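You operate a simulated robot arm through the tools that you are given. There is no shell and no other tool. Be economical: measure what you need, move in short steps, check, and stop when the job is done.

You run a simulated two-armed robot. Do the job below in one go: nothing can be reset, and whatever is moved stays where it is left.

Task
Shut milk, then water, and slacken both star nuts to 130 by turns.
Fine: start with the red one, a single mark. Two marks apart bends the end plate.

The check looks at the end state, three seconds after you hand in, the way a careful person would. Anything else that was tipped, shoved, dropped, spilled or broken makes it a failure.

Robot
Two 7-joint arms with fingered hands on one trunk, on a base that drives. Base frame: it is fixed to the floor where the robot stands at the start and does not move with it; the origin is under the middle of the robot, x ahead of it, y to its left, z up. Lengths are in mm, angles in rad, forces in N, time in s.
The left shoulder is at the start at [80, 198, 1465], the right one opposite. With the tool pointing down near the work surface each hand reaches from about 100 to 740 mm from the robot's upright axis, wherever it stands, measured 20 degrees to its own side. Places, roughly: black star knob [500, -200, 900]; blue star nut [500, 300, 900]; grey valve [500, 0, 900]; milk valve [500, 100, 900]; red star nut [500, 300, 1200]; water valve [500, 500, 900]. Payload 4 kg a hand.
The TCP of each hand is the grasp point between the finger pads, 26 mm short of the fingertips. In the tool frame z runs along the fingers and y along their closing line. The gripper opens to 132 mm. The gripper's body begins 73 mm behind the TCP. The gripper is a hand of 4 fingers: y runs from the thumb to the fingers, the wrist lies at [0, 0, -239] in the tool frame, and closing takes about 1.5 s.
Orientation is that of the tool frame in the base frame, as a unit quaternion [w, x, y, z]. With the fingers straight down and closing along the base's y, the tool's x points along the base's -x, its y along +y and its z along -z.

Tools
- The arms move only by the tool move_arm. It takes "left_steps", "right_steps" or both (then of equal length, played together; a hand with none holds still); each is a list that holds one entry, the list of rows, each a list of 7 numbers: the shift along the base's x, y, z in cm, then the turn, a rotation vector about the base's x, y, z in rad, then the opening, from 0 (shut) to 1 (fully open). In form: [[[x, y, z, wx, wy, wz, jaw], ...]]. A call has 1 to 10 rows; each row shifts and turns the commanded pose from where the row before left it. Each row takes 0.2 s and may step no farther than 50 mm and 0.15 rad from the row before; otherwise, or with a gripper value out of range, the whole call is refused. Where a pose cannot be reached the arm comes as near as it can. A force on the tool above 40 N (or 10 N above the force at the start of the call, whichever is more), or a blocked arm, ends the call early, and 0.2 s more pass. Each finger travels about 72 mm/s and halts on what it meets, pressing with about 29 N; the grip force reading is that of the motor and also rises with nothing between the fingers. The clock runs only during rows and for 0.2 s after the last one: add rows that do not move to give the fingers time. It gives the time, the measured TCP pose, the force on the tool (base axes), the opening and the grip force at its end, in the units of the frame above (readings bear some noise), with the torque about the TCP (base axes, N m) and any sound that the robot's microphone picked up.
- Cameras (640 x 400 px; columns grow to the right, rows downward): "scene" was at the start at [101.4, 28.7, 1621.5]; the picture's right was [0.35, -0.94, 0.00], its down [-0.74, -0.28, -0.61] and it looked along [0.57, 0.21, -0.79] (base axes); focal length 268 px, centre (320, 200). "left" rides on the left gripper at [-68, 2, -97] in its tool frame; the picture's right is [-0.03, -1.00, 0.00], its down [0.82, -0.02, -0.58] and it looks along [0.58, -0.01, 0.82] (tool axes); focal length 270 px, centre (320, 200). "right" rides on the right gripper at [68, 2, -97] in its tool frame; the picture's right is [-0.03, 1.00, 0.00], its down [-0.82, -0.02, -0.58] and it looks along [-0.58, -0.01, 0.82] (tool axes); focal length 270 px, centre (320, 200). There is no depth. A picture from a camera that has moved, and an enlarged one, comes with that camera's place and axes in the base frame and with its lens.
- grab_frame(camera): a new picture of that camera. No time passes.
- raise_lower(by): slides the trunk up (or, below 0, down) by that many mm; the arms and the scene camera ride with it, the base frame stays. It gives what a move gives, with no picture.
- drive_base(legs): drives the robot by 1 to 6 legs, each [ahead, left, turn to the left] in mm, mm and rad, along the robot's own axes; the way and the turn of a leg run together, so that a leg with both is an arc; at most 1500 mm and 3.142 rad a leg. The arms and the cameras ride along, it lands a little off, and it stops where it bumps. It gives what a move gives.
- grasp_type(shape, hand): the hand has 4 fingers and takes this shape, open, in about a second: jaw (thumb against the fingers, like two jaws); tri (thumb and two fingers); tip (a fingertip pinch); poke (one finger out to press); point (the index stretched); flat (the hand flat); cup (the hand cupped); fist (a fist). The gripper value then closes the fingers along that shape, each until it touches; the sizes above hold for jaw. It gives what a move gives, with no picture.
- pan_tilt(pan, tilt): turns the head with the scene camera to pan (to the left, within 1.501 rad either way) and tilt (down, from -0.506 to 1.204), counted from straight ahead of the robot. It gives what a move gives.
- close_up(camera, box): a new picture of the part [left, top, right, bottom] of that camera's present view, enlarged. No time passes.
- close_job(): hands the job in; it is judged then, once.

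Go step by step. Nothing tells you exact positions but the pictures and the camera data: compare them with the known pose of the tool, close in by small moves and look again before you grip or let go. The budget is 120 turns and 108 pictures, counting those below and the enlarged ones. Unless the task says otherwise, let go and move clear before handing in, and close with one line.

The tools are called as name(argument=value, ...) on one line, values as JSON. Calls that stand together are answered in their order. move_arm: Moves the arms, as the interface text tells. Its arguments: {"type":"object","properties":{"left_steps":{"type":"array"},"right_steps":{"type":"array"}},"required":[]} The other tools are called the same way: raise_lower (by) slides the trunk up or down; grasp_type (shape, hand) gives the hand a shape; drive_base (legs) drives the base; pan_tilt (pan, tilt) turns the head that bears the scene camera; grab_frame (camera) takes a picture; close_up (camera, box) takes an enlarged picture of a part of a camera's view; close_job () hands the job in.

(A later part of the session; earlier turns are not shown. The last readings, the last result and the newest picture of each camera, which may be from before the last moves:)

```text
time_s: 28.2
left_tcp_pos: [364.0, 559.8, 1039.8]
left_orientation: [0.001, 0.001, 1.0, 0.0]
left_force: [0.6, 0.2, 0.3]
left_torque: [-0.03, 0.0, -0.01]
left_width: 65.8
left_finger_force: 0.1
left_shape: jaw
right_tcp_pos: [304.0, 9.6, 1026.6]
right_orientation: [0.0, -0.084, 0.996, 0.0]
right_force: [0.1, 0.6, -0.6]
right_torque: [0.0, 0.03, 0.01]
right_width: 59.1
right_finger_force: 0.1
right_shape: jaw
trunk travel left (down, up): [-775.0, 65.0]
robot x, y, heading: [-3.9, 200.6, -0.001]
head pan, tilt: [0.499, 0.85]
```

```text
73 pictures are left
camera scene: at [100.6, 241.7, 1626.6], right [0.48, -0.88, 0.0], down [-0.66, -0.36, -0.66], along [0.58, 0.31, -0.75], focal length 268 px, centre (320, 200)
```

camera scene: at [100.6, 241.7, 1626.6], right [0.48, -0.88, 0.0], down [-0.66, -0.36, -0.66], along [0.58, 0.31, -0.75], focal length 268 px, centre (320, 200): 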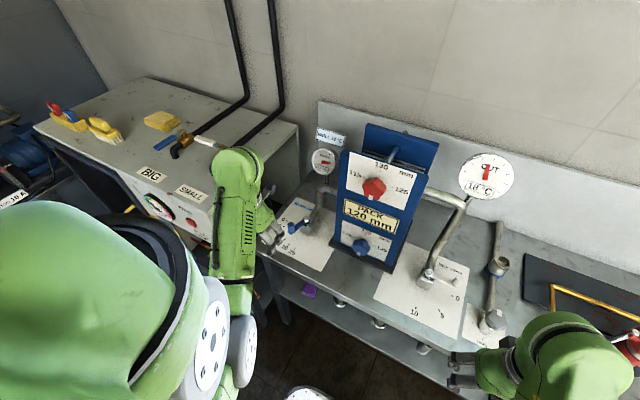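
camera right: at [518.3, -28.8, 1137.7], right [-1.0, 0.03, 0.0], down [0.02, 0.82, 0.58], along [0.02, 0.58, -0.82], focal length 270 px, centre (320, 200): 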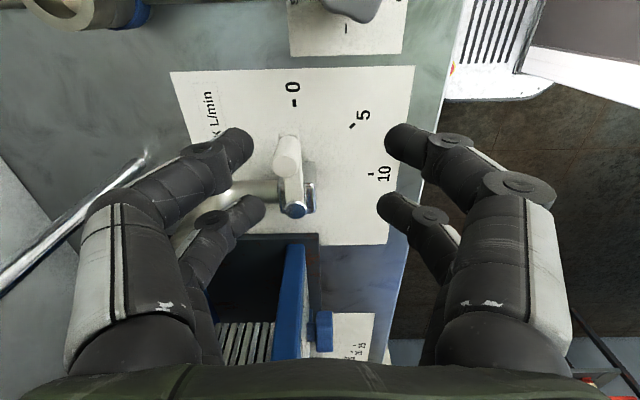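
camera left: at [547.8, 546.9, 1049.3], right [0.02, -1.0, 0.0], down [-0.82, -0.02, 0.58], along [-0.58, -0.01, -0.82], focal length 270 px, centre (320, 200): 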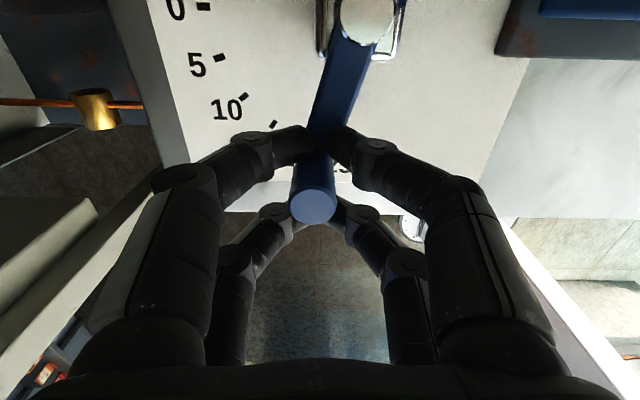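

Nothing on the cabinet appears changed. Now I bring the left hand back over the handle.

move_arm(left_steps=[[[4, -0.3, 0, 0, 0, 0, 0.5], [4, -0.3, 0, 0, 0, 0, 0.5], [3.9, -0.4, 0, 0, 0, 0, 0.5], [0, 0, -2.4, 0, 0, 0, 0.5], [0, 0, -2.4, 0, 0, 0, 0.5]]])

grab_frame(camera="left")

grab_frame(camera="scene")

```text
time_s: 29.4
left_tcp_pos: [475.6, 565.0, 994.0]
left_orientation: [0.002, 0.005, 1.0, -0.001]
left_force: [-0.6, 1.3, 0.2]
left_torque: [0.03, 0.03, 0.01]
left_width: 65.6
left_finger_force: 0.1
left_shape: jaw
left hand out of reach, approached as far as the arm can: row 3
right_tcp_pos: [304.1, 10.7, 1026.7]
right_orientation: [0.0, -0.083, 0.997, 0.0]
right_force: [0.0, -0.4, -0.5]
right_torque: [-0.01, -0.02, -0.01]
right_width: 59.2
right_finger_force: 0.0
right_shape: jaw
trunk travel left (down, up): [-775.0, 65.0]
robot x, y, heading: [-4.8, 202.2, -0.004]
head pan, tilt: [0.499, 0.85]
```

```text
72 pictures are left
camera left: at [544.3, 565.9, 1092.1], right [0.02, -1.0, 0.0], down [-0.82, -0.01, 0.58], along [-0.58, -0.01, -0.82], focal length 270 px, centre (320, 200)
```

left: 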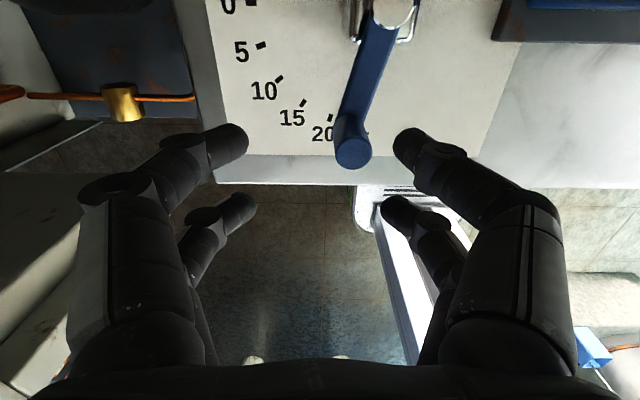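

```text
71 pictures are left
camera scene: at [100.9, 241.7, 1626.7], right [0.48, -0.88, 0.0], down [-0.66, -0.36, -0.66], along [0.58, 0.31, -0.75], focal length 268 px, centre (320, 200)
```

scene: 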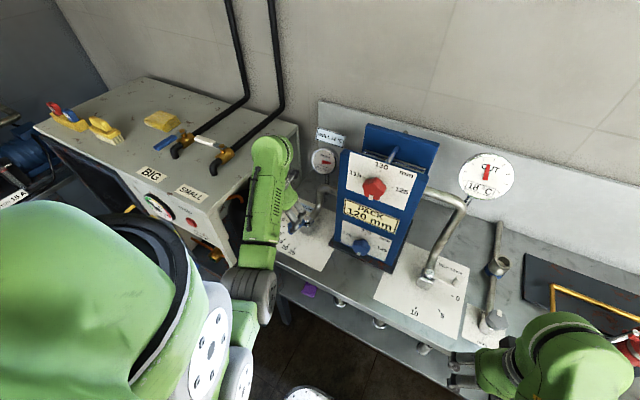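

Handle at (480, 547). I correct 18 mm to the right, lower and close.

move_arm(left_steps=[[[0.4, -1.8, 0, 0, 0, 0, 0.5], [0, 0, -2.4, 0, 0, 0, 0.5], [0, 0, -2.3, 0, 0, 0, 0.5]]])

grab_frame(camera="left")

```text
time_s: 30.2
left_tcp_pos: [476.3, 566.2, 947.1]
left_orientation: [0.0, 0.004, 1.0, -0.001]
left_force: [0.7, 0.7, -0.2]
left_torque: [0.03, -0.05, 0.02]
left_width: 65.7
left_finger_force: 0.0
left_shape: jaw
left hand out of reach, approached as far as the arm can: row 1
right_tcp_pos: [305.4, 11.3, 1026.0]
right_orientation: [0.0, -0.084, 0.996, 0.0]
right_force: [0.5, 0.1, 0.9]
right_torque: [-0.03, 0.0, -0.02]
right_width: 59.2
right_finger_force: 0.1
right_shape: jaw
trunk travel left (down, up): [-775.0, 65.0]
robot x, y, heading: [1.7, 204.1, -0.001]
head pan, tilt: [0.499, 0.85]
```

```text
70 pictures are left
camera left: at [544.3, 567.0, 1043.9], right [0.02, -1.0, 0.0], down [-0.82, -0.01, 0.58], along [-0.58, -0.01, -0.82], focal length 270 px, centre (320, 200)
```

left: 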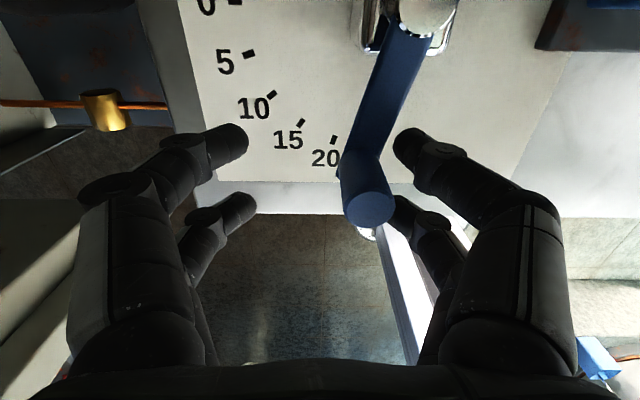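

A joint limit keeps it from −y, but the handle is within the opening. I close here; each finger stops on contact.

move_arm(left_steps=[[[0, 0, 0, 0, 0, 0, 0], [0, 0, 0, 0, 0, 0, 0], [0, 0, 0, 0, 0, 0, 0], [0, 0, 0, 0, 0, 0, 0], [0, 0, 0, 0, 0, 0, 0]]])

grab_frame(camera="left")

```text
time_s: 31.4
left_tcp_pos: [474.8, 563.7, 948.8]
left_orientation: [0.001, 0.005, 1.0, -0.001]
left_force: [3.8, -5.8, 7.7]
left_torque: [-0.52, -0.18, -0.24]
left_width: 15.1
left_finger_force: 29.1
left_shape: jaw
right_tcp_pos: [304.1, 9.5, 1026.5]
right_orientation: [0.001, -0.083, 0.997, 0.001]
right_force: [-0.2, -0.7, 0.2]
right_torque: [-0.01, 0.02, -0.02]
right_width: 59.0
right_finger_force: 0.0
right_shape: jaw
trunk travel left (down, up): [-775.0, 65.0]
robot x, y, heading: [2.5, 199.9, -0.003]
head pan, tilt: [0.499, 0.85]
```

```text
69 pictures are left
camera left: at [543.8, 564.4, 1045.6], right [0.02, -1.0, 0.0], down [-0.82, -0.01, 0.58], along [-0.57, -0.01, -0.82], focal length 270 px, centre (320, 200)
```

left: 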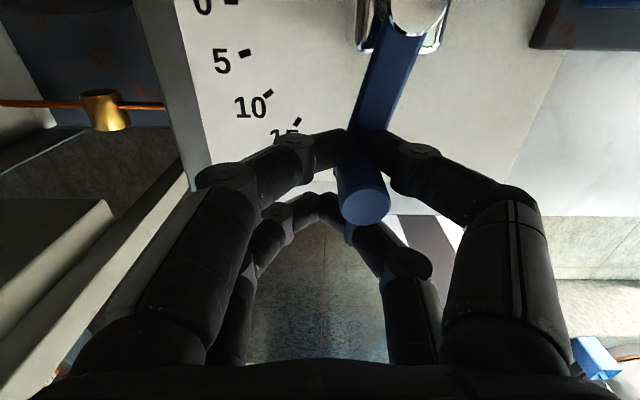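

Caged. I swing the first half of the arc towards 0 about the pivot at (545, 530).

move_arm(left_steps=[[[0.4, 1.1, 0, 0, 0, 0, 0], [0.58, 1.01, 0, 0, 0, 0, 0], [0.75, 0.89, 0, 0, 0, 0, 0], [0.89, 0.75, 0, 0, 0, 0, 0]]])

grab_frame(camera="left")

```text
time_s: 32.4
left_tcp_pos: [498.8, 599.2, 949.6]
left_orientation: [0.0, 0.003, 1.0, -0.001]
left_force: [-10.4, -20.2, 3.6]
left_torque: [-1.24, 0.69, -1.54]
left_width: 17.5
left_finger_force: 29.6
left_shape: jaw
right_tcp_pos: [302.8, 7.3, 1025.8]
right_orientation: [0.002, -0.084, 0.996, 0.001]
right_force: [0.2, -0.1, 0.7]
right_torque: [-0.02, 0.0, -0.01]
right_width: 59.2
right_finger_force: 0.0
right_shape: jaw
trunk travel left (down, up): [-775.0, 65.0]
robot x, y, heading: [2.4, 202.9, -0.006]
head pan, tilt: [0.499, 0.85]
```

```text
68 pictures are left
camera left: at [567.7, 600.2, 1045.9], right [0.02, -1.0, 0.0], down [-0.82, -0.01, 0.58], along [-0.58, -0.01, -0.82], focal length 270 px, centre (320, 200)
```

left: 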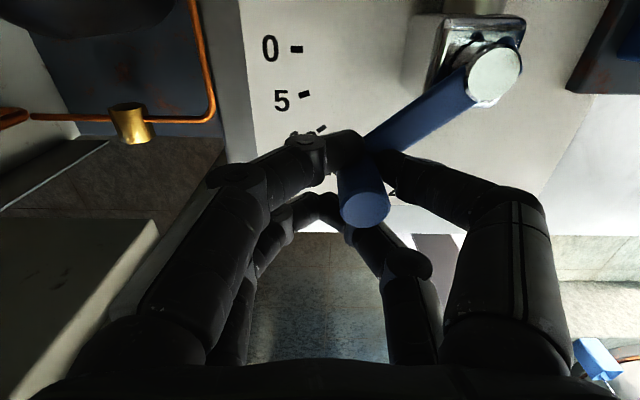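

The lever is at about 42° from 0 and follows. I carry on to the stop.

move_arm(left_steps=[[[0.76, 0.57, 0, 0, 0, 0, 0], [0.83, 0.46, 0, 0, 0, 0, 0], [0.88, 0.34, 0, 0, 0, 0, 0], [0.93, 0.22, 0, 0, 0, 0, 0]]])

grab_frame(camera="left")

```text
time_s: 33.2
left_tcp_pos: [507.8, 609.0, 951.2]
left_orientation: [-0.007, 0.004, 1.0, -0.005]
left_force: [-11.0, -10.7, -8.6]
left_torque: [-0.21, 0.73, -1.39]
left_width: 17.3
left_finger_force: 29.0
left_shape: jaw
left hand out of reach, approached as far as the arm can: row 2, 3
right_tcp_pos: [300.9, 10.0, 1028.1]
right_orientation: [0.003, -0.083, 0.997, 0.0]
right_force: [-0.4, 0.6, 0.6]
right_torque: [0.01, 0.03, 0.01]
right_width: 59.1
right_finger_force: 0.1
right_shape: jaw
trunk travel left (down, up): [-775.0, 65.0]
robot x, y, heading: [-5.1, 204.3, -0.004]
head pan, tilt: [0.499, 0.85]
stopped in row 3 (left hand): the force on the tool passed its limit at 44 N (the readings are from after the stop); the commanded pose is now the measured one
```

```text
67 pictures are left
camera left: at [578.2, 610.4, 1046.8], right [0.02, -1.0, 0.01], down [-0.81, -0.01, 0.59], along [-0.59, -0.02, -0.81], focal length 270 px, centre (320, 200)
```

left: 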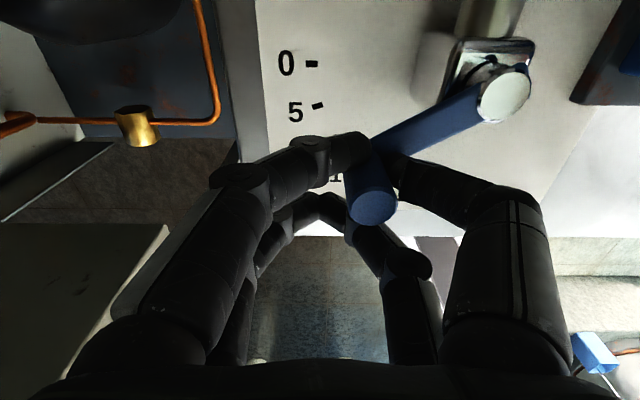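

The stop came from a wrist limit: the left hand must turn clockwise as it goes ahead. I follow the rest of the arc with the hand turning along with the lever.

move_arm(left_steps=[[[0.4, 0.3, -0.2, 0, 0, -0.12, 0], [0.94, 0.35, 0, 0, 0, -0.12, 0], [0.98, 0.25, 0, 0, 0, -0.12, 0]]])

grab_frame(camera="left")

```text
time_s: 34.0
left_tcp_pos: [533.8, 615.3, 951.8]
left_orientation: [-0.005, 0.183, 0.983, -0.001]
left_force: [-14.4, -14.2, 0.4]
left_torque: [-0.71, 0.97, -1.37]
left_width: 19.5
left_finger_force: 29.4
left_shape: jaw
right_tcp_pos: [302.6, 7.1, 1026.4]
right_orientation: [0.002, -0.084, 0.996, 0.001]
right_force: [-0.7, 0.4, -0.8]
right_torque: [-0.01, 0.02, 0.03]
right_width: 59.0
right_finger_force: 0.1
right_shape: jaw
trunk travel left (down, up): [-775.0, 65.0]
robot x, y, heading: [1.1, 198.8, -0.001]
head pan, tilt: [0.499, 0.85]
```

```text
66 pictures are left
camera left: at [599.8, 593.7, 1047.2], right [-0.33, -0.94, 0.0], down [-0.76, 0.27, 0.59], along [-0.55, 0.19, -0.81], focal length 270 px, centre (320, 200)
```

left: 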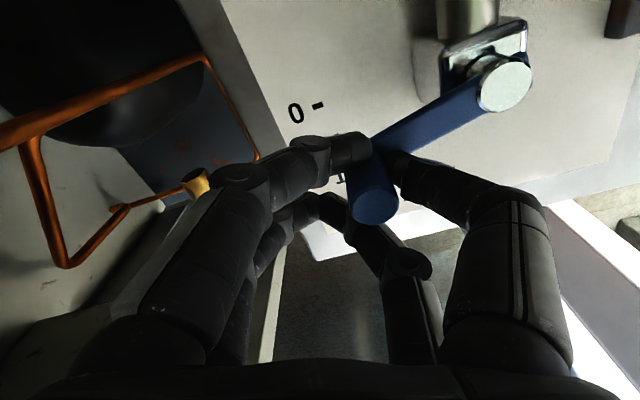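

About 20° remain. I carry on with three more steps plus a small one to seat it on the stop.

move_arm(left_steps=[[[1.01, 0.18, 0, 0, 0, -0.12, 0], [1.03, 0.06, 0, 0, 0, -0.12, 0], [1.02, -0.06, 0, 0, 0, -0.12, 0], [0.3, 0, 0, 0, 0, 0, 0]]])

grab_frame(camera="left")

```text
time_s: 35.0
left_tcp_pos: [562.0, 622.7, 951.5]
left_orientation: [-0.006, 0.354, 0.935, 0.0]
left_force: [-32.6, -8.5, -6.3]
left_torque: [0.03, 1.05, -1.65]
left_width: 30.6
left_finger_force: 28.7
left_shape: jaw
right_tcp_pos: [299.4, 10.6, 1027.8]
right_orientation: [0.004, -0.085, 0.996, 0.0]
right_force: [1.0, -0.4, 0.1]
right_torque: [0.03, 0.04, 0.03]
right_width: 59.1
right_finger_force: 0.1
right_shape: jaw
trunk travel left (down, up): [-775.0, 65.0]
robot x, y, heading: [1.7, 197.9, -0.001]
head pan, tilt: [0.499, 0.85]
```

```text
65 pictures are left
camera left: at [615.9, 577.7, 1046.9], right [-0.64, -0.77, 0.0], down [-0.62, 0.52, 0.59], along [-0.45, 0.38, -0.81], focal length 270 px, centre (320, 200)
```

left: 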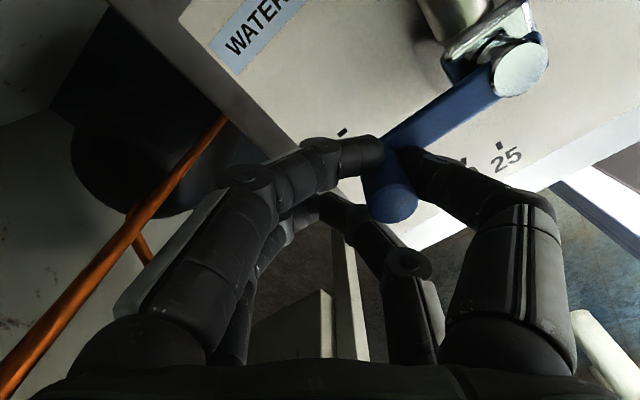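

The lever is within about 5° of 0 with 33 N pushing back. I try a small further push to see whether it is at its stop.

move_arm(left_steps=[[[0.25, 0, 0, 0, 0, -0.05, 0], [0.25, 0, 0, 0, 0, -0.05, 0], [0, 0, 0, 0, 0, 0, 0]]])

grab_frame(camera="left")

```text
time_s: 35.8
left_tcp_pos: [568.6, 622.0, 951.0]
left_orientation: [-0.006, 0.401, 0.916, 0.0]
left_force: [-40.5, -1.2, -8.8]
left_torque: [0.36, 0.96, -1.84]
left_width: 32.1
left_finger_force: 29.1
left_shape: jaw
right_tcp_pos: [299.2, 11.4, 1028.9]
right_orientation: [0.003, -0.084, 0.996, -0.001]
right_force: [0.6, 0.1, 0.2]
right_torque: [-0.01, -0.01, 0.01]
right_width: 59.2
right_finger_force: 0.1
right_shape: jaw
trunk travel left (down, up): [-775.0, 65.0]
robot x, y, heading: [-2.3, 198.6, -0.001]
head pan, tilt: [0.499, 0.85]
```

```text
64 pictures are left
camera left: at [616.3, 572.8, 1047.5], right [-0.72, -0.7, 0.0], down [-0.56, 0.58, 0.59], along [-0.41, 0.42, -0.81], focal length 270 px, centre (320, 200)
```

left: 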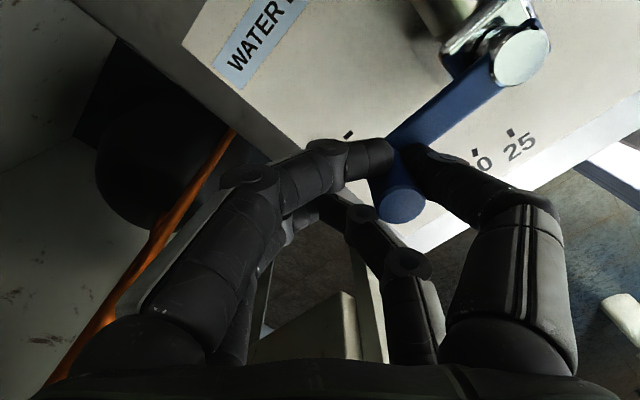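

The handle stays put under 40 N: it is on its stop. I back off slightly, open, lift and check.

move_arm(left_steps=[[[-0.5, 0, 0, 0, 0, 0, 0.1], [0, 0, 0, 0, 0, 0, 0.5], [0, 0, 0, 0, 0, 0, 0.5], [0, 0, 0, 0, 0, 0, 0.5], [0, 0, 4, 0, 0, 0, 0.5], [0, 0, 4, 0, 0, 0, 0.5], [-3, 0, 3, 0, 0, 0, 0.5], [-3, 0, 2, 0, 0, 0, 0.5]]])

grab_frame(camera="left")

grab_frame(camera="scene")

```text
time_s: 37.6
left_tcp_pos: [503.3, 618.9, 1079.5]
left_orientation: [-0.006, 0.4, 0.917, -0.001]
left_force: [-0.8, 0.0, 0.4]
left_torque: [-0.01, -0.03, 0.03]
left_width: 66.0
left_finger_force: 0.0
left_shape: jaw
right_tcp_pos: [300.7, 10.2, 1026.6]
right_orientation: [0.003, -0.084, 0.996, 0.0]
right_force: [-0.2, 0.0, -0.5]
right_torque: [0.0, 0.02, 0.02]
right_width: 59.1
right_finger_force: 0.1
right_shape: jaw
trunk travel left (down, up): [-775.0, 65.0]
robot x, y, heading: [0.4, 200.0, -0.003]
head pan, tilt: [0.499, 0.85]
```

```text
63 pictures are left
camera left: at [552.5, 570.0, 1175.3], right [-0.72, -0.7, 0.01], down [-0.56, 0.58, 0.59], along [-0.41, 0.42, -0.81], focal length 270 px, centre (320, 200)
```

left: 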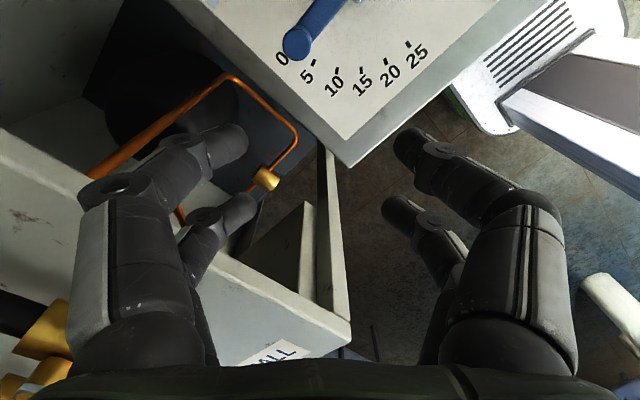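

```text
62 pictures are left
camera scene: at [95.8, 240.6, 1627.0], right [0.48, -0.88, 0.0], down [-0.66, -0.36, -0.66], along [0.58, 0.31, -0.75], focal length 268 px, centre (320, 200)
```

scene: 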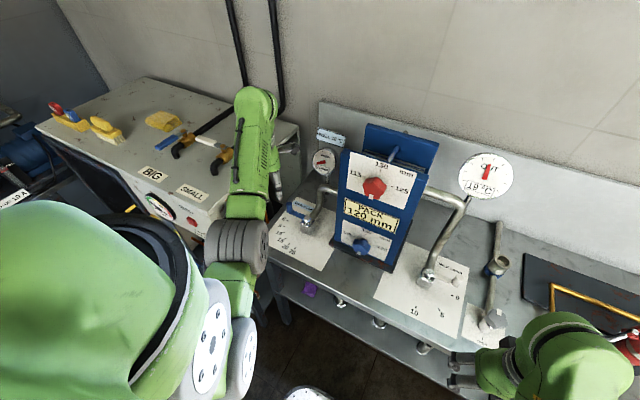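

I withdraw the left hand from the cabinet side and verify the water lever with the scene camera.

move_arm(left_steps=[[[-4, -2, 0, 0, 0, 0, 0.5], [-4, -2.5, 0, 0, 0, 0, 0.5], [-4, -2.5, 0, 0, 0, 0, 0.5], [-4, -2.5, 0, 0, 0, 0, 0.5], [-2, -2.5, 0, 0, 0, 0, 0.5]]])

grab_frame(camera="scene")

close_up(camera="scene", box=[260, 110, 340, 280])

close_up(camera="scene", box=[330, 130, 440, 280])

```text
time_s: 38.9
left_tcp_pos: [387.6, 546.0, 1098.6]
left_orientation: [0.061, 0.376, 0.922, 0.072]
left_force: [-0.2, -0.1, 1.4]
left_torque: [0.01, -0.01, -0.04]
left_width: 65.9
left_finger_force: 0.1
left_shape: jaw
left hand out of reach, approached as far as the arm can: row 2, 3, 4
right_tcp_pos: [304.2, 10.5, 1028.6]
right_orientation: [0.001, -0.085, 0.996, 0.0]
right_force: [0.4, -0.2, -0.1]
right_torque: [0.04, 0.0, 0.01]
right_width: 59.2
right_finger_force: 0.0
right_shape: jaw
trunk travel left (down, up): [-775.0, 65.0]
robot x, y, heading: [-1.8, 201.3, 0.0]
head pan, tilt: [0.499, 0.85]
stopped in row 5 (left hand): the arm was blocked; the commanded pose is now the measured one
```

```text
61 pictures are left
camera scene: at [100.4, 241.4, 1628.4], right [0.48, -0.88, 0.0], down [-0.66, -0.36, -0.66], along [0.58, 0.31, -0.75], focal length 268 px, centre (320, 200)
```

scene: 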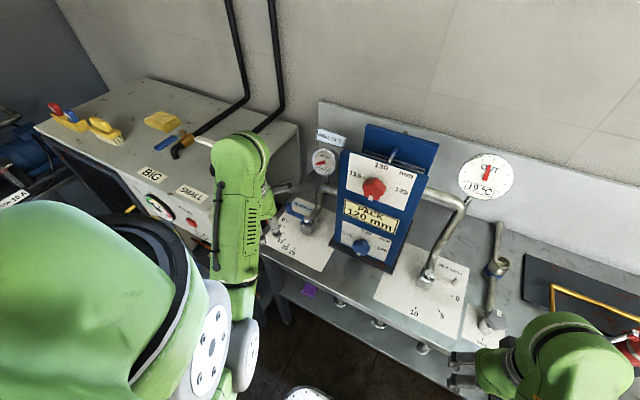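

```text
2.35 times, centred on (300, 195) of scene
camera zoom: at [100.4, 241.4, 1628.4], right [0.48, -0.88, 0.0], down [-0.66, -0.36, -0.66], along [0.58, 0.31, -0.75], focal length 630 px, centre (367, 212)
```

zoom: 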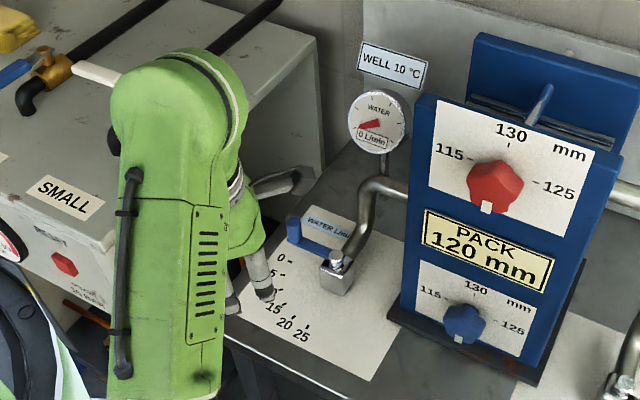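

```text
2.67 times, centred on (385, 205) of scene
camera zoom: at [100.4, 241.4, 1628.4], right [0.48, -0.88, 0.0], down [-0.66, -0.36, -0.66], along [0.58, 0.31, -0.75], focal length 714 px, centre (147, 187)
```

zoom: 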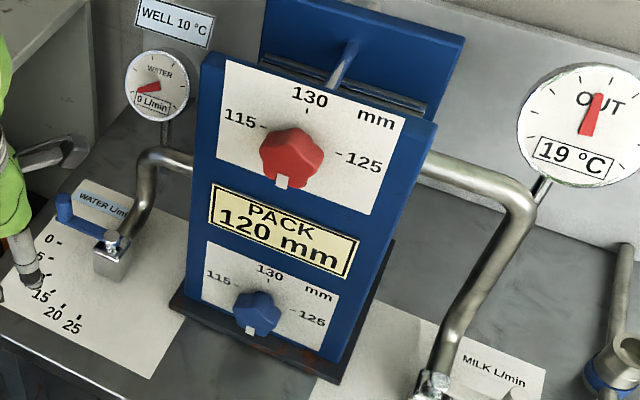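

Water gauge reads 0 L/min, so both valves are shut. Red nut I reckon at about (508, 322, 1207), blue at (500, 320, 990). I back the base off to get room for a forward-pointing hand.

drive_base(legs=[[-180, 0, 0]])

move_arm(left_steps=[[[1, -1, 0, -0.0643, -0.1236, 0.0436, 0.5], [1, -1, 0, -0.0643, -0.1236, 0.0436, 0.5], [1, -1, 0, -0.0643, -0.1236, 0.0436, 0.5], [1, -1, 0, -0.0643, -0.1236, 0.0436, 0.5]]])

grab_frame(camera="scene")

```text
time_s: 40.4
left_tcp_pos: [211.1, 547.2, 1094.7]
left_orientation: [0.058, 0.375, 0.922, 0.073]
left_force: [-0.1, 0.0, -0.4]
left_torque: [0.02, 0.01, -0.01]
left_width: 65.8
left_finger_force: 0.0
left_shape: jaw
right_tcp_pos: [129.1, 11.3, 1025.6]
right_orientation: [-0.001, -0.085, 0.996, 0.0]
right_force: [-0.3, 0.4, 0.2]
right_torque: [-0.02, 0.07, -0.01]
right_width: 59.1
right_finger_force: 0.1
right_shape: jaw
trunk travel left (down, up): [-775.0, 65.0]
robot x, y, heading: [-179.6, 206.2, -0.0]
head pan, tilt: [0.499, 0.85]
```

```text
time_s: 41.4
left_tcp_pos: [247.5, 507.9, 1097.8]
left_orientation: [0.326, 0.254, 0.909, 0.05]
left_force: [0.6, 0.5, -0.4]
left_torque: [0.0, -0.02, -0.02]
left_width: 65.9
left_finger_force: 0.0
left_shape: jaw
right_tcp_pos: [125.0, 12.1, 1026.7]
right_orientation: [0.001, -0.085, 0.996, -0.001]
right_force: [0.6, -0.1, 0.0]
right_torque: [0.02, 0.01, 0.03]
right_width: 59.2
right_finger_force: 0.1
right_shape: jaw
trunk travel left (down, up): [-775.0, 65.0]
robot x, y, heading: [-180.3, 204.9, 0.0]
head pan, tilt: [0.499, 0.85]
```

```text
58 pictures are left
camera scene: at [-78.9, 242.7, 1626.7], right [0.48, -0.88, 0.0], down [-0.66, -0.36, -0.66], along [0.58, 0.31, -0.75], focal length 268 px, centre (320, 200)
```

scene: 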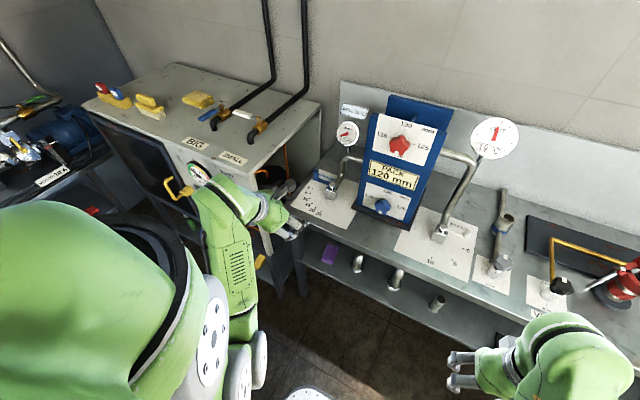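

The hand is turning well, but the forearm is near the cabinet's front. I continue turning while moving to the right.

move_arm(left_steps=[[[1, -2.5, 0.5, -0.0643, -0.1236, 0.0436, 0.6], [1, -2.5, 0.5, -0.0643, -0.1236, 0.0436, 0.6], [1, -2.5, 0.5, -0.0643, -0.1236, 0.0436, 0.6], [1, -2.5, 0.5, -0.0643, -0.1236, 0.0436, 0.6], [1, -2, 1, -0.0643, -0.1236, 0.0436, 0.6], [1, -2, 1, -0.0643, -0.1236, 0.0436, 0.6], [1, -2, 1, -0.0643, -0.1236, 0.0436, 0.6]]])

pan_tilt(pan=0.25, tilt=0.7)

grab_frame(camera="scene")

grab_frame(camera="left")

```text
time_s: 43.0
left_tcp_pos: [203.2, 523.6, 1221.2]
left_orientation: [0.476, 0.156, 0.865, 0.029]
left_force: [0.4, -0.8, -0.1]
left_torque: [0.01, -0.02, -0.04]
left_width: 78.9
left_finger_force: 0.1
left_shape: jaw
left hand out of reach, approached as far as the arm can: row 1, 2, 3, 4, 5, 6, 7
right_tcp_pos: [125.7, 12.0, 1026.4]
right_orientation: [0.001, -0.084, 0.996, 0.0]
right_force: [0.6, 0.5, -0.5]
right_torque: [0.0, -0.01, 0.0]
right_width: 59.3
right_finger_force: 0.0
right_shape: jaw
trunk travel left (down, up): [-775.0, 65.0]
robot x, y, heading: [-177.9, 200.7, -0.005]
head pan, tilt: [0.499, 0.85]
```

```text
time_s: 43.7
left_tcp_pos: [203.0, 525.2, 1221.5]
left_orientation: [0.476, 0.158, 0.865, 0.028]
left_force: [0.5, -0.4, 0.3]
left_torque: [0.0, 0.0, -0.01]
left_width: 78.8
left_finger_force: 0.0
left_shape: jaw
right_tcp_pos: [124.6, 12.0, 1027.0]
right_orientation: [0.0, -0.084, 0.996, 0.001]
right_force: [-0.4, 0.2, 0.5]
right_torque: [-0.02, 0.0, -0.01]
right_width: 59.4
right_finger_force: 0.0
right_shape: jaw
trunk travel left (down, up): [-775.0, 65.0]
robot x, y, heading: [-172.4, 200.2, 0.001]
head pan, tilt: [0.25, 0.7]
```

```text
57 pictures are left
camera scene: at [-64.9, 225.6, 1638.9], right [0.25, -0.97, 0.0], down [-0.62, -0.16, -0.76], along [0.74, 0.19, -0.64], focal length 268 px, centre (320, 200)
```

scene: 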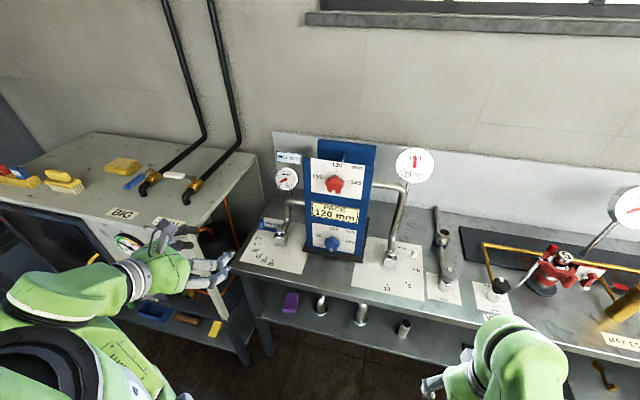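

```text
56 pictures are left
camera left: at [157.3, 516.5, 1329.9], right [-0.23, -0.96, -0.18], down [-0.89, 0.28, -0.35], along [0.39, 0.08, -0.92], focal length 270 px, centre (320, 200)
```

left: 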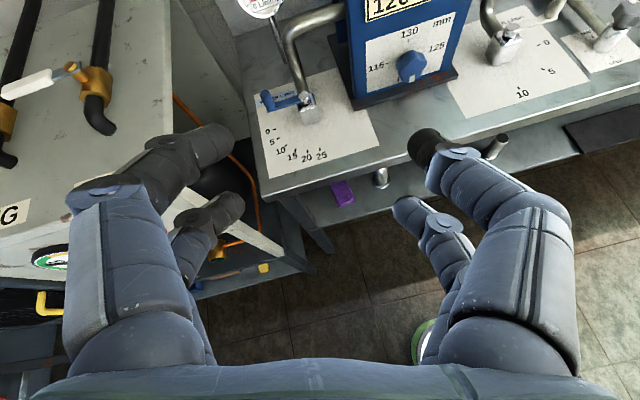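

The wrist limits the forward tilt with the shoulders so high. I lower the trunk by 300 mm (hands are clear of the bench) so the forearm can point ahead.

raise_lower(by=-300)

move_arm(left_steps=[[[1, -2, 3, 0, -0.13, 0, 0.6], [1, -2, 3, 0, -0.13, 0, 0.6], [1, -2, 3, 0, -0.13, 0, 0.6], [1, -2, 3, 0, -0.13, 0, 0.6]]])

```text
time_s: 46.7
left_tcp_pos: [203.7, 525.6, 921.8]
left_orientation: [0.477, 0.157, 0.865, 0.028]
left_force: [0.1, 0.7, -0.2]
left_torque: [0.02, 0.05, 0.0]
left_width: 78.7
left_finger_force: 0.1
left_shape: jaw
right_tcp_pos: [125.4, 11.8, 726.6]
right_orientation: [0.001, -0.084, 0.996, 0.0]
right_force: [0.4, 0.2, 0.2]
right_torque: [0.01, 0.0, 0.0]
right_width: 59.1
right_finger_force: 0.0
right_shape: jaw
trunk travel left (down, up): [-475.0, 365.0]
robot x, y, heading: [-177.8, 200.2, -0.004]
head pan, tilt: [0.25, 0.7]
```

```text
time_s: 47.7
left_tcp_pos: [204.3, 526.2, 921.7]
left_orientation: [0.477, 0.158, 0.864, 0.028]
left_force: [0.4, -0.5, 0.5]
left_torque: [0.01, -0.03, 0.0]
left_width: 78.7
left_finger_force: 0.1
left_shape: jaw
left hand out of reach, approached as far as the arm can: row 1, 2, 3, 4
right_tcp_pos: [125.8, 11.2, 727.2]
right_orientation: [0.001, -0.085, 0.996, 0.0]
right_force: [-0.3, -0.7, 0.0]
right_torque: [-0.01, -0.02, -0.01]
right_width: 59.2
right_finger_force: 0.1
right_shape: jaw
trunk travel left (down, up): [-475.0, 365.0]
robot x, y, heading: [-180.2, 204.4, 0.001]
head pan, tilt: [0.25, 0.7]
```

It sits stuck in a corner of its joint space. I try plain moves ahead and up without turning.

move_arm(left_steps=[[[4, 0, 1, 0, 0, 0, 0.6], [4, 0, 1, 0, 0, 0, 0.6]]])

grab_frame(camera="scene")

```text
time_s: 48.3
left_tcp_pos: [266.6, 530.2, 963.3]
left_orientation: [0.463, 0.167, 0.87, 0.038]
left_force: [0.0, -0.6, -0.1]
left_torque: [-0.02, 0.03, 0.04]
left_width: 79.2
left_finger_force: 0.0
left_shape: jaw
left hand out of reach, approached as far as the arm can: row 1, 2
right_tcp_pos: [126.0, 11.7, 726.3]
right_orientation: [0.001, -0.084, 0.996, 0.001]
right_force: [0.2, 0.1, -0.2]
right_torque: [0.02, 0.0, 0.01]
right_width: 58.9
right_finger_force: 0.0
right_shape: jaw
trunk travel left (down, up): [-475.0, 365.0]
robot x, y, heading: [-179.9, 201.3, -0.004]
head pan, tilt: [0.25, 0.7]
```

```text
55 pictures are left
camera scene: at [-64.2, 225.1, 1338.8], right [0.25, -0.97, 0.0], down [-0.62, -0.16, -0.76], along [0.74, 0.19, -0.64], focal length 268 px, centre (320, 200)
```

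scene: 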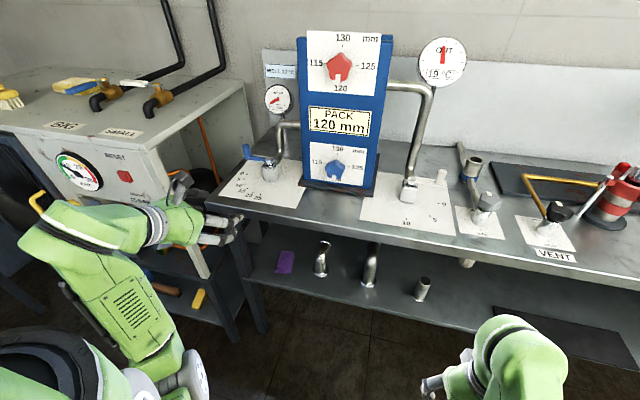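

The view of both nuts is good: both pointers at 120, and 125 lies to the right, 130 on top. The left wrist evidently prefers a rolled hand, so I turn it forward with about 60° roll and move it right, away from the cabinet.

move_arm(left_steps=[[[-0.5, -2, 1.4, 0.1026, -0.0875, -0.0193, 0.6], [0, -2, 1.4, 0.1026, -0.0875, -0.0193, 0.6], [0, -2, 1.4, 0.1026, -0.0875, -0.0193, 0.6], [0.5, -1.6, 1.4, 0.1026, -0.0875, -0.0193, 0.6], [0.5, -1.6, 1.4, 0.1026, -0.0875, -0.0193, 0.6], [0.5, -1.6, 1.4, 0.1026, -0.0875, -0.0193, 0.6], [0.5, -1.6, 1.4, 0.1026, -0.0875, -0.0193, 0.6]]])

grab_frame(camera="scene")

```text
time_s: 49.9
left_tcp_pos: [276.7, 398.1, 1097.8]
left_orientation: [0.623, 0.355, 0.608, 0.341]
left_force: [0.6, 0.5, -0.1]
left_torque: [-0.02, 0.0, 0.02]
left_width: 78.7
left_finger_force: 0.1
left_shape: jaw
left hand out of reach, approached as far as the arm can: row 1, 3, 4, 5, 7
right_tcp_pos: [125.4, 12.5, 726.8]
right_orientation: [0.0, -0.085, 0.996, 0.0]
right_force: [-0.4, 0.0, 1.5]
right_torque: [0.0, 0.0, 0.02]
right_width: 59.1
right_finger_force: 0.0
right_shape: jaw
trunk travel left (down, up): [-475.0, 365.0]
robot x, y, heading: [-179.2, 204.9, -0.003]
head pan, tilt: [0.25, 0.7]
```

```text
54 pictures are left
camera scene: at [-64.8, 225.4, 1338.9], right [0.25, -0.97, 0.0], down [-0.62, -0.16, -0.76], along [0.74, 0.19, -0.64], focal length 268 px, centre (320, 200)
```

scene: 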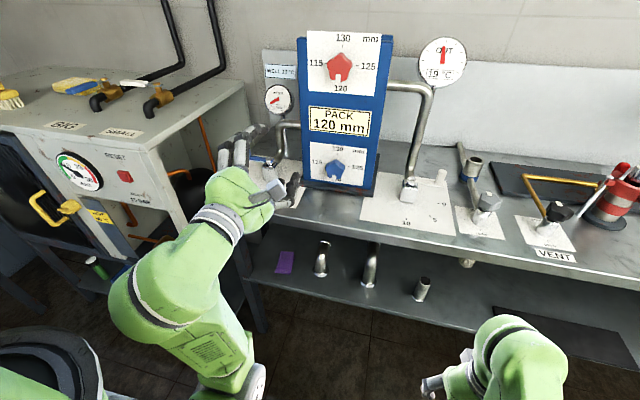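

The hand now points ahead. I bring it to a standoff before the red nut and look with its camera.

move_arm(left_steps=[[[2.5, -2, 2.5, 0, 0, 0, 0.8], [2.5, -2, 2.5, 0, 0, 0, 0.8], [2.5, -2, 2.5, 0, 0, 0, 0.8], [2, -1.6, 2.5, 0, 0, 0, 0.8]]])

grab_frame(camera="left")

grab_frame(camera="scene")

```text
time_s: 50.9
left_tcp_pos: [373.6, 320.5, 1197.1]
left_orientation: [0.625, 0.352, 0.609, 0.339]
left_force: [-0.5, -0.5, -0.8]
left_torque: [0.0, -0.01, 0.0]
left_width: 105.4
left_finger_force: 0.1
left_shape: jaw
right_tcp_pos: [124.7, 11.9, 726.6]
right_orientation: [0.001, -0.085, 0.996, 0.0]
right_force: [0.5, 0.0, -0.3]
right_torque: [0.03, -0.03, -0.03]
right_width: 59.1
right_finger_force: 0.0
right_shape: jaw
trunk travel left (down, up): [-475.0, 365.0]
robot x, y, heading: [-175.5, 203.8, -0.003]
head pan, tilt: [0.25, 0.7]
```

```text
53 pictures are left
camera left: at [275.3, 266.5, 1233.2], right [-0.01, -0.54, -0.84], down [-0.55, 0.7, -0.45], along [0.83, 0.46, -0.3], focal length 270 px, centre (320, 200)
```

left: 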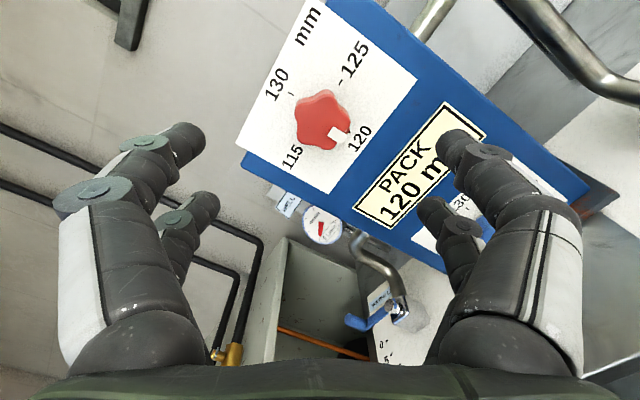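

```text
52 pictures are left
camera scene: at [-64.3, 224.5, 1338.8], right [0.25, -0.97, 0.0], down [-0.62, -0.16, -0.76], along [0.74, 0.19, -0.64], focal length 268 px, centre (320, 200)
```

scene: 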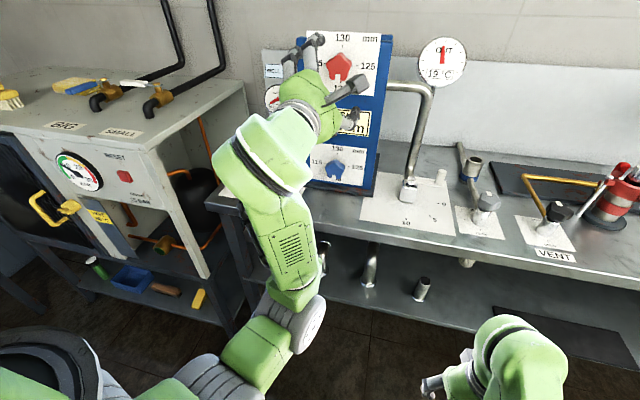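

Red nut is at about (505, 324, 1192). Before gripping, I test how far the hand can roll here (free air), adding about 64°.

move_arm(left_steps=[[[0, 0, 0, 0.14, 0, 0, 0.8], [0, 0, 0, 0.14, 0, 0, 0.8], [0, 0, 0, 0.14, 0, 0, 0.8], [0, 0, 0, 0.14, 0, 0, 0.8], [0, 0, 0, 0.14, 0, 0, 0.8], [0, 0, 0, 0.14, 0, 0, 0.8], [0, 0, 0, 0.14, 0, 0, 0.8], [0, 0, 0, 0.14, 0, 0, 0.8]]])

```text
time_s: 52.7
left_tcp_pos: [373.2, 324.0, 1197.7]
left_orientation: [0.343, 0.631, 0.334, 0.611]
left_force: [0.5, 0.4, -0.3]
left_torque: [0.0, 0.01, 0.0]
left_width: 105.4
left_finger_force: 0.1
left_shape: jaw
right_tcp_pos: [125.0, 11.4, 726.7]
right_orientation: [0.001, -0.085, 0.996, 0.0]
right_force: [0.9, 0.2, -0.1]
right_torque: [0.02, -0.01, 0.02]
right_width: 59.2
right_finger_force: 0.0
right_shape: jaw
trunk travel left (down, up): [-475.0, 365.0]
robot x, y, heading: [-173.8, 199.6, -0.003]
head pan, tilt: [0.25, 0.7]
```

Rolling works freely up to 123°. I roll a bit more, centre on the red nut and advance to 50 mm before it, then look.

move_arm(left_steps=[[[1, 0, -0.1, 0.14, 0, 0, 0.7], [2, 0, -0.2, 0.14, 0, 0, 0.7], [2.5, 0, -0.2, 0, 0, 0, 0.7], [2.5, 0, 0, 0, 0, 0, 0.7]]])

grab_frame(camera="left")

close_up(camera="scene", box=[260, 20, 400, 200])

```text
time_s: 53.7
left_tcp_pos: [455.3, 325.3, 1192.2]
left_orientation: [0.253, 0.672, 0.246, 0.651]
left_force: [0.4, 1.1, -0.3]
left_torque: [-0.01, 0.0, 0.0]
left_width: 92.6
left_finger_force: 0.1
left_shape: jaw
right_tcp_pos: [125.5, 12.5, 725.9]
right_orientation: [0.001, -0.085, 0.996, -0.001]
right_force: [-0.3, 1.4, -0.3]
right_torque: [0.02, 0.01, 0.0]
right_width: 59.0
right_finger_force: 0.1
right_shape: jaw
trunk travel left (down, up): [-475.0, 365.0]
robot x, y, heading: [-178.2, 202.0, -0.004]
head pan, tilt: [0.25, 0.7]
```

```text
51 pictures are left
camera left: at [357.1, 279.8, 1143.9], right [0.0, 0.74, -0.68], down [-0.55, 0.56, 0.61], along [0.83, 0.38, 0.4], focal length 270 px, centre (320, 200)
```

left: 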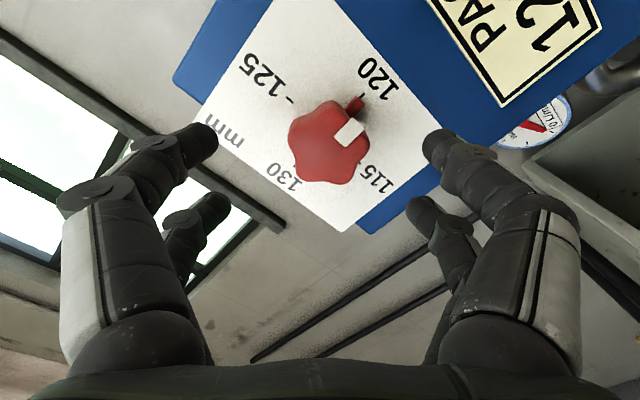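

```text
2.22 times, centred on (330, 110) of scene
camera zoom: at [-64.1, 225.7, 1338.8], right [0.25, -0.97, 0.0], down [-0.62, -0.16, -0.76], along [0.74, 0.19, -0.64], focal length 595 px, centre (298, 400)
```

zoom: 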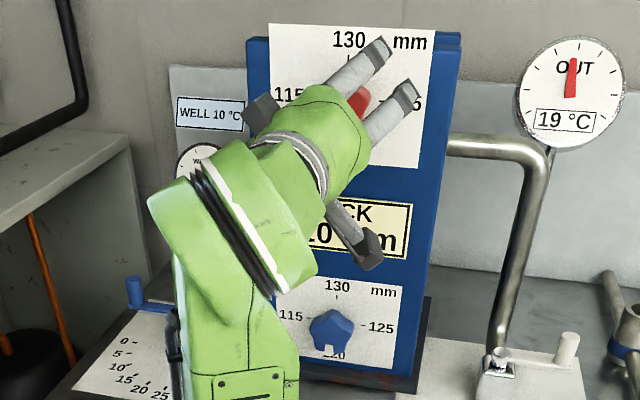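

The nut's face is about 55–60 mm ahead of the grasp point, a few mm towards +y/−z. I advance in slow steps with a slight correction and look again.

move_arm(left_steps=[[[1.5, 0.15, -0.15, 0, 0, 0, 0.7], [1.5, 0.15, -0.15, 0, 0, 0, 0.7], [1.5, 0, 0, 0, 0, 0, 0.7]]])

grab_frame(camera="left")

close_up(camera="scene", box=[280, 20, 400, 120])

```text
time_s: 54.5
left_tcp_pos: [499.4, 326.3, 1188.4]
left_orientation: [0.251, 0.673, 0.247, 0.651]
left_force: [0.0, -0.4, 0.3]
left_torque: [0.01, 0.01, -0.01]
left_width: 92.9
left_finger_force: 0.1
left_shape: jaw
right_tcp_pos: [125.2, 11.6, 726.8]
right_orientation: [0.001, -0.084, 0.996, 0.001]
right_force: [0.3, -0.5, -0.7]
right_torque: [-0.01, -0.01, 0.0]
right_width: 58.9
right_finger_force: 0.0
right_shape: jaw
trunk travel left (down, up): [-475.0, 365.0]
robot x, y, heading: [-179.1, 202.1, -0.004]
head pan, tilt: [0.25, 0.7]
```

```text
49 pictures are left
camera left: at [401.3, 281.6, 1141.2], right [0.0, 0.74, -0.68], down [-0.55, 0.56, 0.61], along [0.83, 0.38, 0.4], focal length 270 px, centre (320, 200)
```

left: 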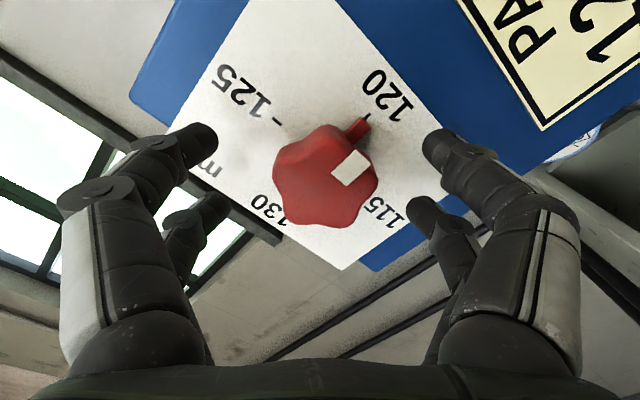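

```text
4.00 times, centred on (340, 70) of scene
camera zoom: at [-64.5, 225.5, 1338.9], right [0.25, -0.97, 0.0], down [-0.62, -0.16, -0.76], along [0.74, 0.19, -0.64], focal length 1072 px, centre (240, 720)
```

zoom: 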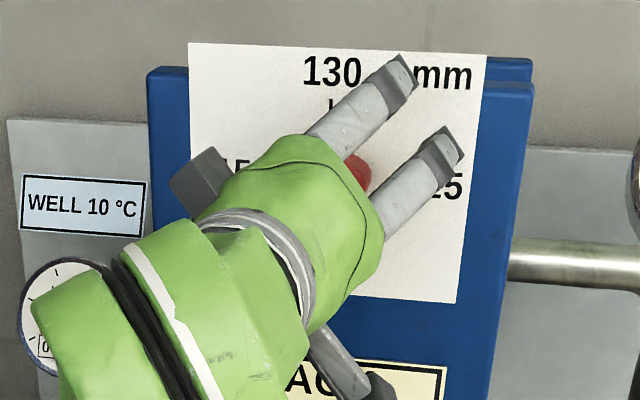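

Well centred; the nut's face is about 16 mm ahead. I advance 22 mm so the pads lie along its rim, then close.

move_arm(left_steps=[[[0.8, 0, 0, 0, 0, 0, 0.7], [0.7, 0, 0, 0, 0, 0, 0.7], [0.7, 0, 0, 0, 0, 0, 0.7]]])

move_arm(left_steps=[[[0, 0, 0, 0, 0, 0, 0], [0, 0, 0, 0, 0, 0, 0], [0, 0, 0, 0, 0, 0, 0], [0, 0, 0, 0, 0, 0, 0], [0, 0, 0, 0, 0, 0, 0]]])

grab_frame(camera="left")

```text
time_s: 55.3
left_tcp_pos: [520.3, 324.9, 1190.5]
left_orientation: [0.252, 0.672, 0.246, 0.652]
left_force: [-2.5, 0.0, -0.4]
left_torque: [-0.03, 0.06, 0.1]
left_width: 92.8
left_finger_force: 0.1
left_shape: jaw
right_tcp_pos: [123.8, 11.6, 727.2]
right_orientation: [0.002, -0.083, 0.997, -0.001]
right_force: [0.7, 1.0, -0.9]
right_torque: [0.01, 0.01, 0.0]
right_width: 59.2
right_finger_force: 0.1
right_shape: jaw
trunk travel left (down, up): [-475.0, 365.0]
robot x, y, heading: [-180.5, 202.7, -0.01]
head pan, tilt: [0.25, 0.7]
```

```text
time_s: 56.5
left_tcp_pos: [519.4, 325.3, 1190.7]
left_orientation: [0.252, 0.671, 0.247, 0.652]
left_force: [1.6, -2.3, 5.6]
left_torque: [-0.88, -0.81, -0.39]
left_width: 33.6
left_finger_force: 29.3
left_shape: jaw
right_tcp_pos: [125.2, 11.6, 726.7]
right_orientation: [0.002, -0.085, 0.996, 0.0]
right_force: [0.9, 0.6, -0.3]
right_torque: [-0.01, 0.0, -0.01]
right_width: 59.2
right_finger_force: 0.1
right_shape: jaw
trunk travel left (down, up): [-475.0, 365.0]
robot x, y, heading: [-171.3, 201.9, 0.001]
head pan, tilt: [0.25, 0.7]
```

```text
47 pictures are left
camera left: at [421.8, 280.5, 1142.8], right [0.0, 0.73, -0.68], down [-0.55, 0.56, 0.61], along [0.83, 0.38, 0.41], focal length 270 px, centre (320, 200)
```

left: 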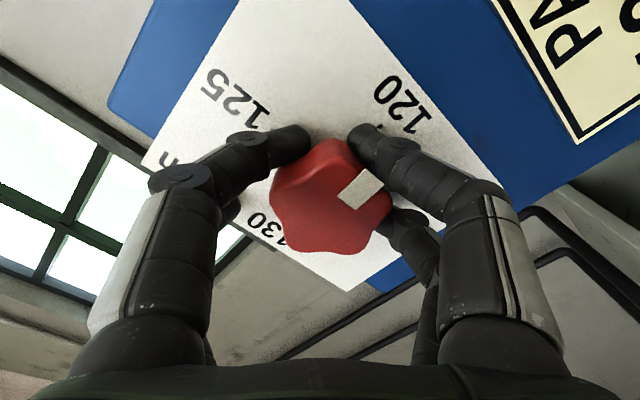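

Firm grip. I turn it counter-clockwise (seen from the front) by 40° first and check that the nut follows.

move_arm(left_steps=[[[0, 0.07, 0.03, -0.1428, 0, 0, 0], [0, 0.07, 0.03, -0.1428, 0, 0, 0], [0, 0.07, 0.03, -0.1428, 0, 0, 0], [0, 0.07, 0.03, -0.1428, 0, 0, 0], [0, 0.07, 0.03, -0.1428, 0, 0, 0]]])

grab_frame(camera="left")

```text
time_s: 57.7
left_tcp_pos: [520.7, 326.7, 1190.8]
left_orientation: [0.471, 0.542, 0.457, 0.524]
left_force: [2.2, -8.6, 3.7]
left_torque: [0.75, -0.4, -0.31]
left_width: 28.5
left_finger_force: 29.1
left_shape: jaw
right_tcp_pos: [126.1, 10.3, 725.5]
right_orientation: [0.001, -0.084, 0.996, 0.002]
right_force: [-0.2, 0.0, 0.2]
right_torque: [0.01, -0.02, 0.01]
right_width: 59.0
right_finger_force: 0.1
right_shape: jaw
trunk travel left (down, up): [-475.0, 365.0]
robot x, y, heading: [-178.8, 200.1, -0.006]
head pan, tilt: [0.25, 0.7]
```

```text
46 pictures are left
camera left: at [422.1, 261.0, 1184.5], right [0.0, 0.11, -0.99], down [-0.55, 0.83, 0.1], along [0.83, 0.55, 0.06], focal length 270 px, centre (320, 200)
```

left: 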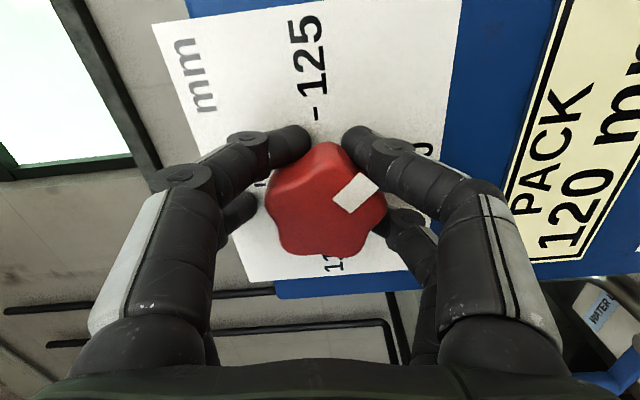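

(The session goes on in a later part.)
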